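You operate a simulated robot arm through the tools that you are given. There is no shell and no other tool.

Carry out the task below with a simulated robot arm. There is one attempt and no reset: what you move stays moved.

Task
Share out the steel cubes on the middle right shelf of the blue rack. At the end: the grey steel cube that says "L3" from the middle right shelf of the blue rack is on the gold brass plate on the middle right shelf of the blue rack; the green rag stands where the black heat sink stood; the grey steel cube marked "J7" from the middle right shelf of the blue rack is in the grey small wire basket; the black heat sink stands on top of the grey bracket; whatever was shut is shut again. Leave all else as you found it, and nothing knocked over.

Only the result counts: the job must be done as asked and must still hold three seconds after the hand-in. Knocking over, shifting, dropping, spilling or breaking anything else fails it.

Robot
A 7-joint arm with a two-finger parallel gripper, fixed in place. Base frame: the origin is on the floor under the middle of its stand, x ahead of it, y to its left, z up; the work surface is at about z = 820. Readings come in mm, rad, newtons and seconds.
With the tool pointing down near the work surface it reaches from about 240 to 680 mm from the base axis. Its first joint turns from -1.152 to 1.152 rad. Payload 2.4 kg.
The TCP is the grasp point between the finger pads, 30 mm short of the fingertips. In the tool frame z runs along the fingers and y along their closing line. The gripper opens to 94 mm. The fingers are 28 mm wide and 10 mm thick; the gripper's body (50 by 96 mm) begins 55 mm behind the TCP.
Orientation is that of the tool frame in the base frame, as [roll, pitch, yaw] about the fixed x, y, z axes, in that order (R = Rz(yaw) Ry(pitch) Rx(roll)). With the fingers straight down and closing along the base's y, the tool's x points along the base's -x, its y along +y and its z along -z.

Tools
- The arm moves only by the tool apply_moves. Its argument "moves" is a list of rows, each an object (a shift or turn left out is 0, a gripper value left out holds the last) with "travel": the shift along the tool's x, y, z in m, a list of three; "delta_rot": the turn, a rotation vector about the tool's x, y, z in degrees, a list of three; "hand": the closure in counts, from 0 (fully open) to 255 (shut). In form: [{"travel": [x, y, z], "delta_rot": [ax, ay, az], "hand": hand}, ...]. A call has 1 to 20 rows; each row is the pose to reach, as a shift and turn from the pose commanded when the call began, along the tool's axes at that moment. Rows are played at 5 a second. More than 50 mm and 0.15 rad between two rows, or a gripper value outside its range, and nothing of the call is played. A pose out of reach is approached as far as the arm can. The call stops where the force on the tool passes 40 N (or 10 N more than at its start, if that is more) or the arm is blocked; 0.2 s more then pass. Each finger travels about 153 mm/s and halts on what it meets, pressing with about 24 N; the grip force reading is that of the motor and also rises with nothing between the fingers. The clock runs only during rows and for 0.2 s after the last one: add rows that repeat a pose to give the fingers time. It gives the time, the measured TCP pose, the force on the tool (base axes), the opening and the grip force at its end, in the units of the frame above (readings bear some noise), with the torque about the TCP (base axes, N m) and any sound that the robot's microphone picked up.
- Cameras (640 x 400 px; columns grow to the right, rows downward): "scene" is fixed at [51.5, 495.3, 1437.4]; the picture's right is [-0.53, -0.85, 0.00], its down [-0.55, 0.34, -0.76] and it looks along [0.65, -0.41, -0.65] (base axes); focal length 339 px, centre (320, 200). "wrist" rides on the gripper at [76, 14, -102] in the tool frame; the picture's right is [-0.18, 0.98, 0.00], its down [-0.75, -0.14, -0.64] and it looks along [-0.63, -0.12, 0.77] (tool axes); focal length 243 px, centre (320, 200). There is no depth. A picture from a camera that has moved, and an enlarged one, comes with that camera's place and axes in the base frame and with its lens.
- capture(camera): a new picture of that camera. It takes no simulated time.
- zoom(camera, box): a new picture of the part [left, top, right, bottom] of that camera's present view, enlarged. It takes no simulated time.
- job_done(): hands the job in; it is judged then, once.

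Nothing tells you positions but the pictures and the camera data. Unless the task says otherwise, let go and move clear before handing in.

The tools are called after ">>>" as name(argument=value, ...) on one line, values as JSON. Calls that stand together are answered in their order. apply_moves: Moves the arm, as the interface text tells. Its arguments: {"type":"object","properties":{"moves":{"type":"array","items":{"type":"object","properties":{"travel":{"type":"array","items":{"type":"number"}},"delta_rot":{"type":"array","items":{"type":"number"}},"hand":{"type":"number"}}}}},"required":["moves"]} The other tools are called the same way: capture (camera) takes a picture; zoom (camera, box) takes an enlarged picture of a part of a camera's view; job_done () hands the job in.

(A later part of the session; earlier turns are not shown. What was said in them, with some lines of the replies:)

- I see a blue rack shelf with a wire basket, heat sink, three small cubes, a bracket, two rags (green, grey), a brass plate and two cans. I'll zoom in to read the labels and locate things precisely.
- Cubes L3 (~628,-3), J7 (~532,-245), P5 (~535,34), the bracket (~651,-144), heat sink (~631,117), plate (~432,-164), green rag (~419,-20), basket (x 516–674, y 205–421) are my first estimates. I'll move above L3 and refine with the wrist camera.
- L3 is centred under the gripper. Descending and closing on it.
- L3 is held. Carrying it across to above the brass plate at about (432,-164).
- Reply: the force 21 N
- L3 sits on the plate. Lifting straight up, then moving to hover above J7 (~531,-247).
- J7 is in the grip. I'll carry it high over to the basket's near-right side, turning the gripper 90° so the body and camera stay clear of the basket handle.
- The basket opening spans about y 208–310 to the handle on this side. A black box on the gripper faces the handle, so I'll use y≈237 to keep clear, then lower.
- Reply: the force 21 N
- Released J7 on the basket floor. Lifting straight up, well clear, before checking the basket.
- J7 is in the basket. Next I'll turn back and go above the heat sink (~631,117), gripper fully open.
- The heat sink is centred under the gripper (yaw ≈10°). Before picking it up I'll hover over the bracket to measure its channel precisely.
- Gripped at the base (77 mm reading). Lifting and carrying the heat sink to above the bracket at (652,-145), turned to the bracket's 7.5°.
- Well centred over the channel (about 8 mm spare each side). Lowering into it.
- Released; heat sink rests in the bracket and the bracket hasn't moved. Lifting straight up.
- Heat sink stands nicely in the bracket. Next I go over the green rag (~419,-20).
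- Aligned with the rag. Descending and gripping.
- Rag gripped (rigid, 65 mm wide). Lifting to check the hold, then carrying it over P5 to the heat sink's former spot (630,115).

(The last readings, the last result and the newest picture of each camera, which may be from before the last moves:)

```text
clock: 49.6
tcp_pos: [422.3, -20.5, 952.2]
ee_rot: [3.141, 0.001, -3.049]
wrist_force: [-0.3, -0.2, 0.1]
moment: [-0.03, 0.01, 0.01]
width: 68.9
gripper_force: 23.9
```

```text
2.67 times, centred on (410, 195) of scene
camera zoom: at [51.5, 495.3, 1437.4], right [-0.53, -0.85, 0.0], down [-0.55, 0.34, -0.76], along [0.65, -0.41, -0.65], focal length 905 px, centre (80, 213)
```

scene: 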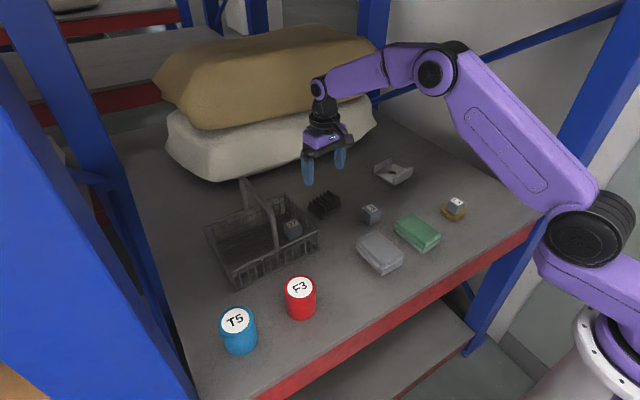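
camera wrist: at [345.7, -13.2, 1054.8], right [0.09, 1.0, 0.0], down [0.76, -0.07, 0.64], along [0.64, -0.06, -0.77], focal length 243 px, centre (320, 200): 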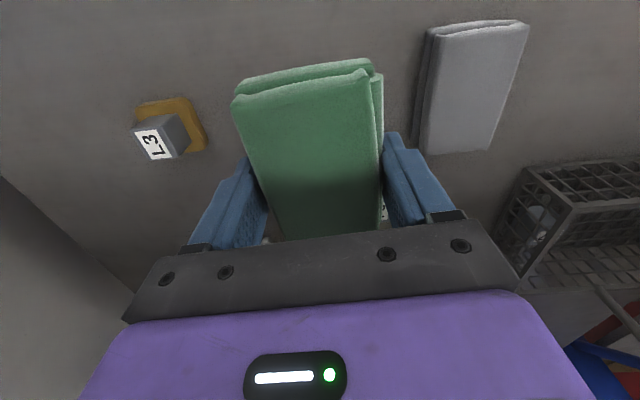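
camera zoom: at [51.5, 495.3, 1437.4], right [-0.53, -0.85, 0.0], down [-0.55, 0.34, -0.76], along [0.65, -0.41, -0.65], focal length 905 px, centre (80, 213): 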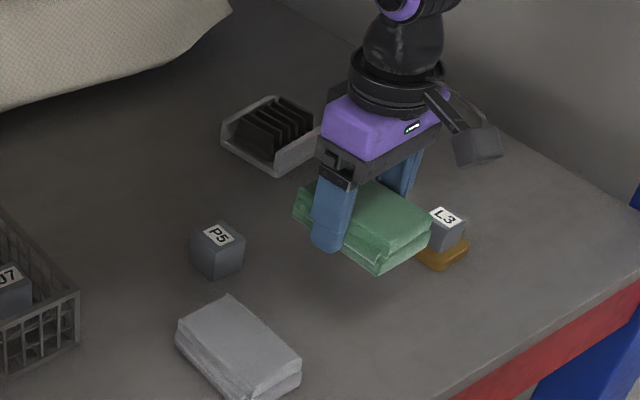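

>>> apply_moves(moves=[{"travel": [-0.0315, 0.0166, 0], "delta_rot": [0, 0, -1]}, {"travel": [-0.0629, 0.0331, 0], "delta_rot": [0, 0, -2]}, {"travel": [-0.0944, 0.0497, 0], "delta_rot": [0, 0, -3]}, {"travel": [-0.1258, 0.0663, 0], "delta_rot": [0, 0, -4]}, {"travel": [-0.1573, 0.0829, 0], "delta_rot": [0, 0, -5]}, {"travel": [-0.1887, 0.0994, 0], "delta_rot": [0, 0, -6]}, {"travel": [-0.2202, 0.116, 0], "delta_rot": [0, 0, -6.2]}, {"travel": [-0.2202, 0.116, 0], "delta_rot": [0, 0, -6.2]}, {"travel": [-0.2202, 0.116, 0.03], "delta_rot": [0, 0, -6.2]}, {"travel": [-0.2202, 0.116, 0.06], "delta_rot": [0, 0, -6.2]}, {"travel": [-0.2202, 0.116, 0.06], "delta_rot": [0, 0, -6.2]}])

>>> capture(camera="wrist")

>>> zoom(camera="scene", box=[260, 120, 400, 270])

```text
clock: 52.0
tcp_pos: [628.8, 116.6, 889.6]
ee_rot: [3.141, 0.001, -2.941]
wrist_force: [0.2, 0.1, -1.4]
moment: [0.02, -0.01, 0.02]
width: 69.0
gripper_force: 24.1
```

```text
taken
camera wrist: at [552.3, 115.2, 993.1], right [-0.02, 1.0, 0.0], down [0.77, 0.01, 0.64], along [0.64, 0.01, -0.77], focal length 243 px, centre (320, 200)
```

wrist: 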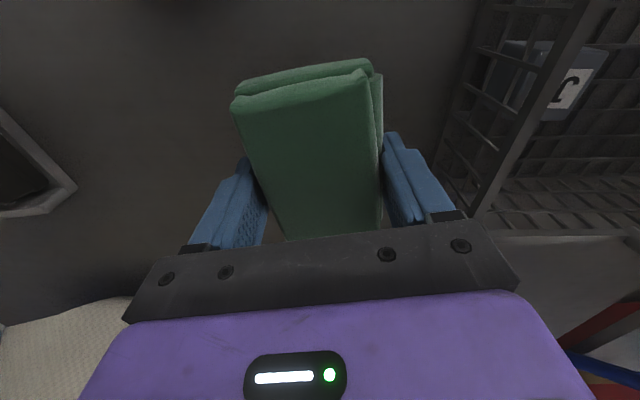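

```text
2.67 times, centred on (330, 195) of scene
camera zoom: at [51.5, 495.3, 1437.4], right [-0.53, -0.85, 0.0], down [-0.55, 0.34, -0.76], along [0.65, -0.41, -0.65], focal length 905 px, centre (293, 213)
```

zoom: 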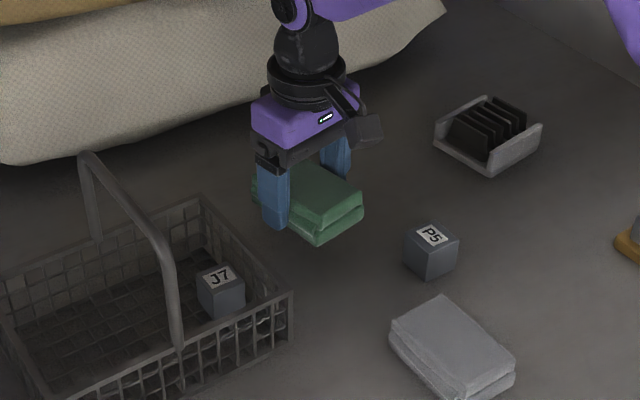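

>>> apply_moves(moves=[{"travel": [-0.0015, -0.0014, 0.015]}, {"travel": [-0.0015, -0.0014, 0.03]}, {"travel": [-0.0015, -0.0014, 0.034]}, {"travel": [-0.0015, -0.0014, 0.034]}])

>>> capture(camera="wrist")

>>> zoom(camera="scene", box=[280, 140, 390, 240])

```text
clock: 53.0
tcp_pos: [631.0, 114.3, 856.2]
ee_rot: [-3.14, 0.0, -2.942]
wrist_force: [0.1, -0.4, -0.3]
moment: [-0.03, -0.03, 0.01]
width: 68.8
gripper_force: 24.5
```

```text
taken
camera wrist: at [555.0, 113.6, 959.5], right [-0.02, 1.0, 0.0], down [0.77, 0.01, 0.64], along [0.64, 0.01, -0.77], focal length 243 px, centre (320, 200)
```

wrist: 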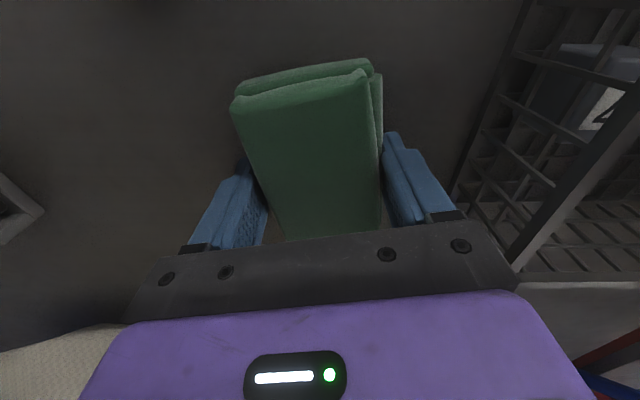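

```text
4.00 times, centred on (335, 190) of scene
camera zoom: at [51.5, 495.3, 1437.4], right [-0.53, -0.85, 0.0], down [-0.55, 0.34, -0.76], along [0.65, -0.41, -0.65], focal length 1357 px, centre (260, 240)
```

zoom: 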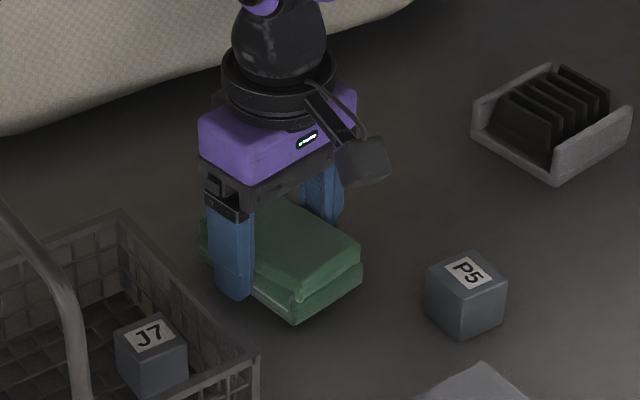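

>>> apply_moves(moves=[{"travel": [0.0008, 0, 0.002]}, {"travel": [0.0008, 0, 0.004]}, {"travel": [0.0008, 0, 0.0045]}, {"travel": [0.0008, 0, 0.0045]}])

```text
clock: 54.0
tcp_pos: [632.5, 115.0, 854.2]
ee_rot: [3.141, -0.001, -2.941]
wrist_force: [-0.2, 0.7, -0.5]
moment: [0.02, -0.02, -0.02]
width: 68.6
gripper_force: 24.6
```

>>> apply_moves(moves=[{"travel": [0, 0, 0.001]}, {"travel": [0, 0, 0.0015]}, {"travel": [0, 0, 0.0015]}])

>>> zoom(camera="scene", box=[300, 180, 360, 230])

```text
clock: 54.8
tcp_pos: [630.2, 115.3, 851.1]
ee_rot: [3.141, 0.0, -2.94]
wrist_force: [0.1, 0.6, 1.0]
moment: [0.06, 0.0, 0.01]
width: 69.0
gripper_force: 24.1
```

```text
8.00 times, centred on (330, 205) of scene
camera zoom: at [51.4, 495.3, 1437.4], right [-0.53, -0.85, 0.0], down [-0.55, 0.34, -0.76], along [0.65, -0.41, -0.65], focal length 2714 px, centre (240, 160)
```

zoom: 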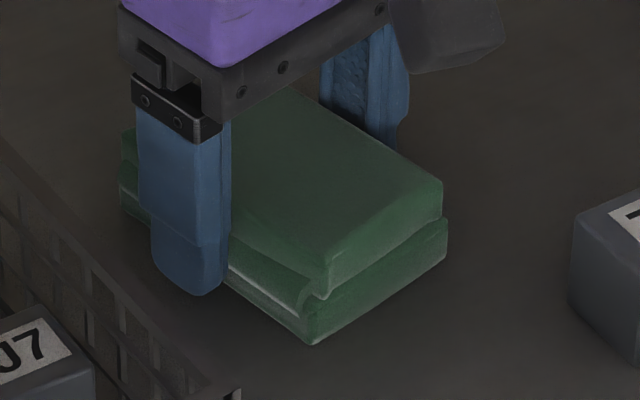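

>>> apply_moves(moves=[{"travel": [0, 0, 0.0008]}, {"travel": [0, 0, 0.0008]}])

>>> zoom(camera="wrist", box=[220, 40, 420, 240])

```text
clock: 55.4
tcp_pos: [630.9, 114.0, 850.4]
ee_rot: [-3.141, 0.002, -2.94]
wrist_force: [-7.0, -0.6, 16.4]
moment: [0.04, 0.19, -0.03]
width: 68.9
gripper_force: 23.6
```

```text
2.00 times, centred on (320, 140) of wrist
camera zoom: at [553.8, 113.6, 954.2], right [-0.02, 1.0, 0.0], down [0.77, 0.01, 0.64], along [0.64, 0.01, -0.77], focal length 485 px, centre (320, 320)
```

zoom: 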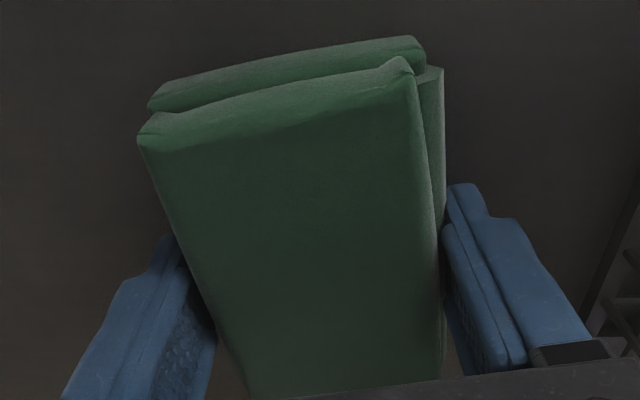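

>>> apply_moves(moves=[{"travel": [0, 0, -0.0008]}, {"travel": [0, 0, -0.0008]}, {"travel": [0, 0, -0.0008], "hand": 20}, {"travel": [0, 0, -0.0008]}, {"travel": [0, 0, -0.0008]}])

>>> zoom(camera="wrist", box=[220, 40, 420, 240])

>>> zoom(camera="scene", box=[280, 150, 380, 240])

```text
clock: 56.6
tcp_pos: [631.1, 113.9, 850.7]
ee_rot: [3.141, -0.001, -2.941]
wrist_force: [0.4, 0.0, 0.3]
moment: [-0.02, -0.01, 0.03]
width: 86.7
gripper_force: 0.1
```

```text
2.00 times, centred on (320, 140) of wrist
camera zoom: at [554.2, 113.8, 954.3], right [-0.02, 1.0, 0.0], down [0.77, 0.01, 0.64], along [0.64, 0.01, -0.77], focal length 485 px, centre (320, 320)
```

zoom: 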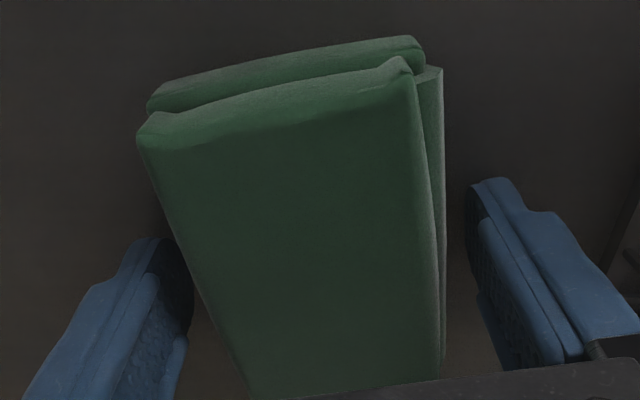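

```text
4.44 times, centred on (330, 195) of scene
camera zoom: at [51.5, 495.3, 1437.4], right [-0.53, -0.85, 0.0], down [-0.55, 0.34, -0.76], along [0.65, -0.41, -0.65], focal length 1508 px, centre (276, 222)
```

zoom: 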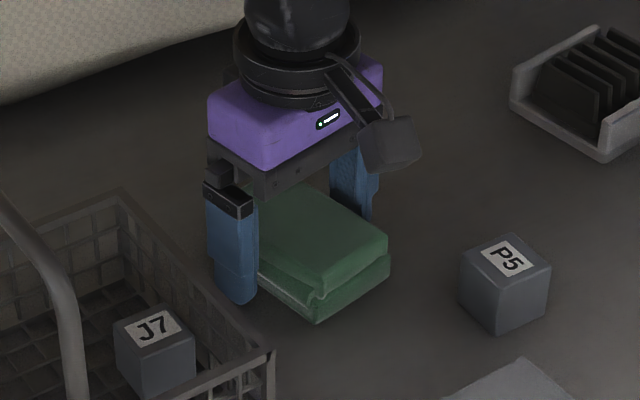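

Rag released on the shelf. Lifting straight up and retreating toward the start pose for a final check.

>>> apply_moves(moves=[{"travel": [0, 0, -0.02]}, {"travel": [0, 0, -0.05]}, {"travel": [0, 0, -0.09]}, {"travel": [0, 0, -0.13]}, {"travel": [0, 0, -0.17]}, {"travel": [0.04, -0.015, -0.195]}, {"travel": [0.08, -0.03, -0.22]}, {"travel": [0.12, -0.045, -0.245]}, {"travel": [0.16, -0.06, -0.26]}, {"travel": [0.2, -0.075, -0.27]}, {"travel": [0.24, -0.09, -0.27]}, {"travel": [0.24, -0.09, -0.27]}])

>>> capture(camera="scene")

>>> capture(camera="wrist")

>>> zoom(camera="scene", box=[280, 140, 480, 290])

>>> zoom(camera="scene", box=[190, 160, 350, 300])

```text
clock: 59.2
tcp_pos: [413.5, -22.3, 1121.9]
ee_rot: [3.141, 0.0, -2.94]
wrist_force: [-0.3, 0.6, 1.0]
moment: [0.01, -0.01, -0.01]
width: 86.7
gripper_force: 0.0
```

```text
taken
```

scene: 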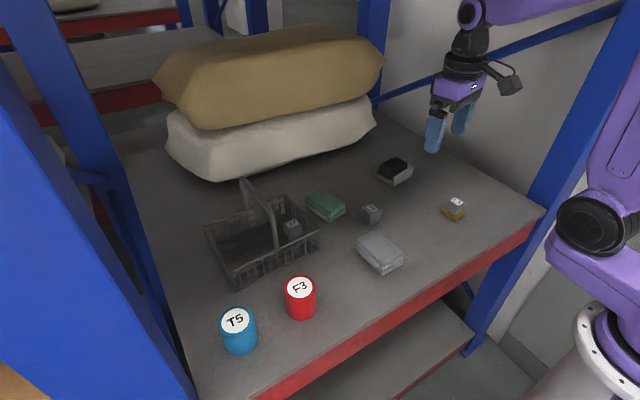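

```text
taken
camera wrist: at [336.7, -23.1, 1225.0], right [-0.02, 1.0, 0.0], down [0.77, 0.01, 0.64], along [0.64, 0.01, -0.77], focal length 243 px, centre (320, 200)
```

wrist: 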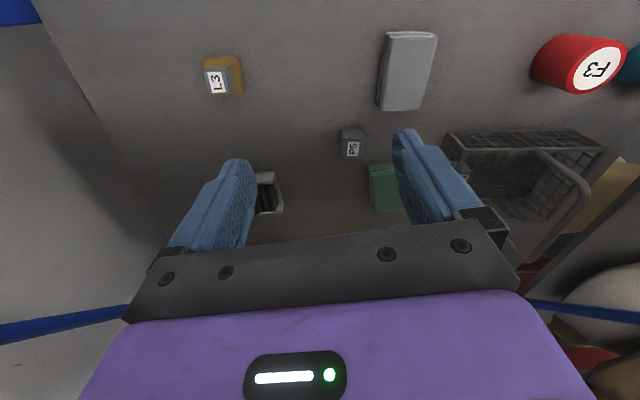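

```text
2.67 times, centred on (380, 215) of scene
camera zoom: at [51.5, 495.3, 1437.4], right [-0.53, -0.85, 0.0], down [-0.55, 0.34, -0.76], along [0.65, -0.41, -0.65], focal length 905 px, centre (160, 160)
```

zoom: 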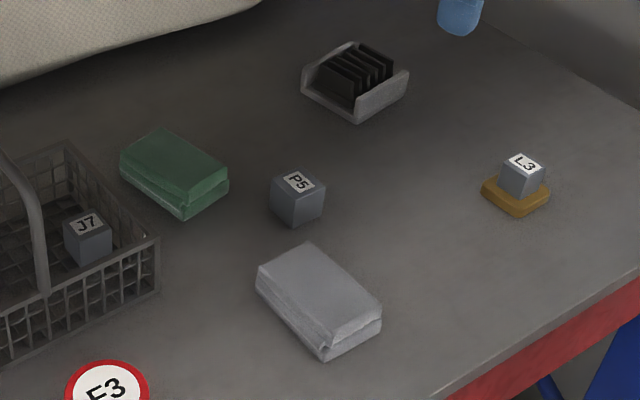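

```text
2.86 times, centred on (270, 230) of scene
camera zoom: at [51.5, 495.3, 1437.4], right [-0.53, -0.85, 0.0], down [-0.55, 0.34, -0.76], along [0.65, -0.41, -0.65], focal length 969 px, centre (463, 114)
```

zoom: 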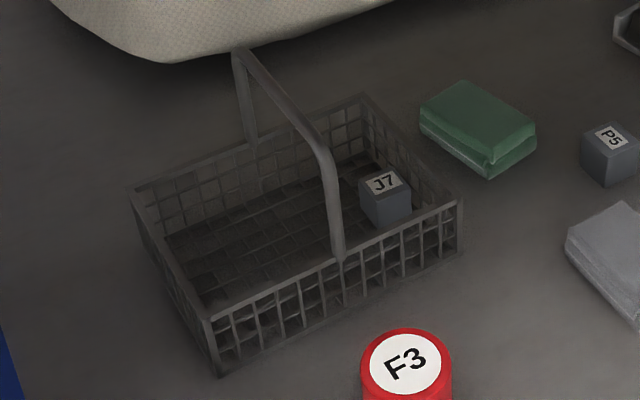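

Everything is where the task asks:
- L3 is on the brass plate and J7 is in the basket.
- The heat sink stands in the bracket, and the green rag is on the heat sink's old spot.
- P5, the grey rag, both cans and the basket look unmoved, I opened nothing that was shut, and the arm is clear.

I'm handing the job in.

>>> job_done()

```text
The job is handed in.
```

The job is handed in. I checked the final camera pictures first, and everything was where you asked:

- **L3:** it is centred on the gold brass plate.
- **J7:** it is standing on the floor of the grey wire basket, on the near-right side of the handle.
- **Heat sink:** it stands on the base plate of the grey bracket, between its two upright sides, because it is too narrow to rest on top of them.
- **Green rag:** it lies where the heat sink stood, within about 1 mm by my estimate.

The other cube (P5), the grey rag, both cans, the basket and the bracket look unmoved, and nothing was knocked over. Nothing I worked with was shut, so there was nothing to close again. The gripper is open and the arm is clear of the shelf.
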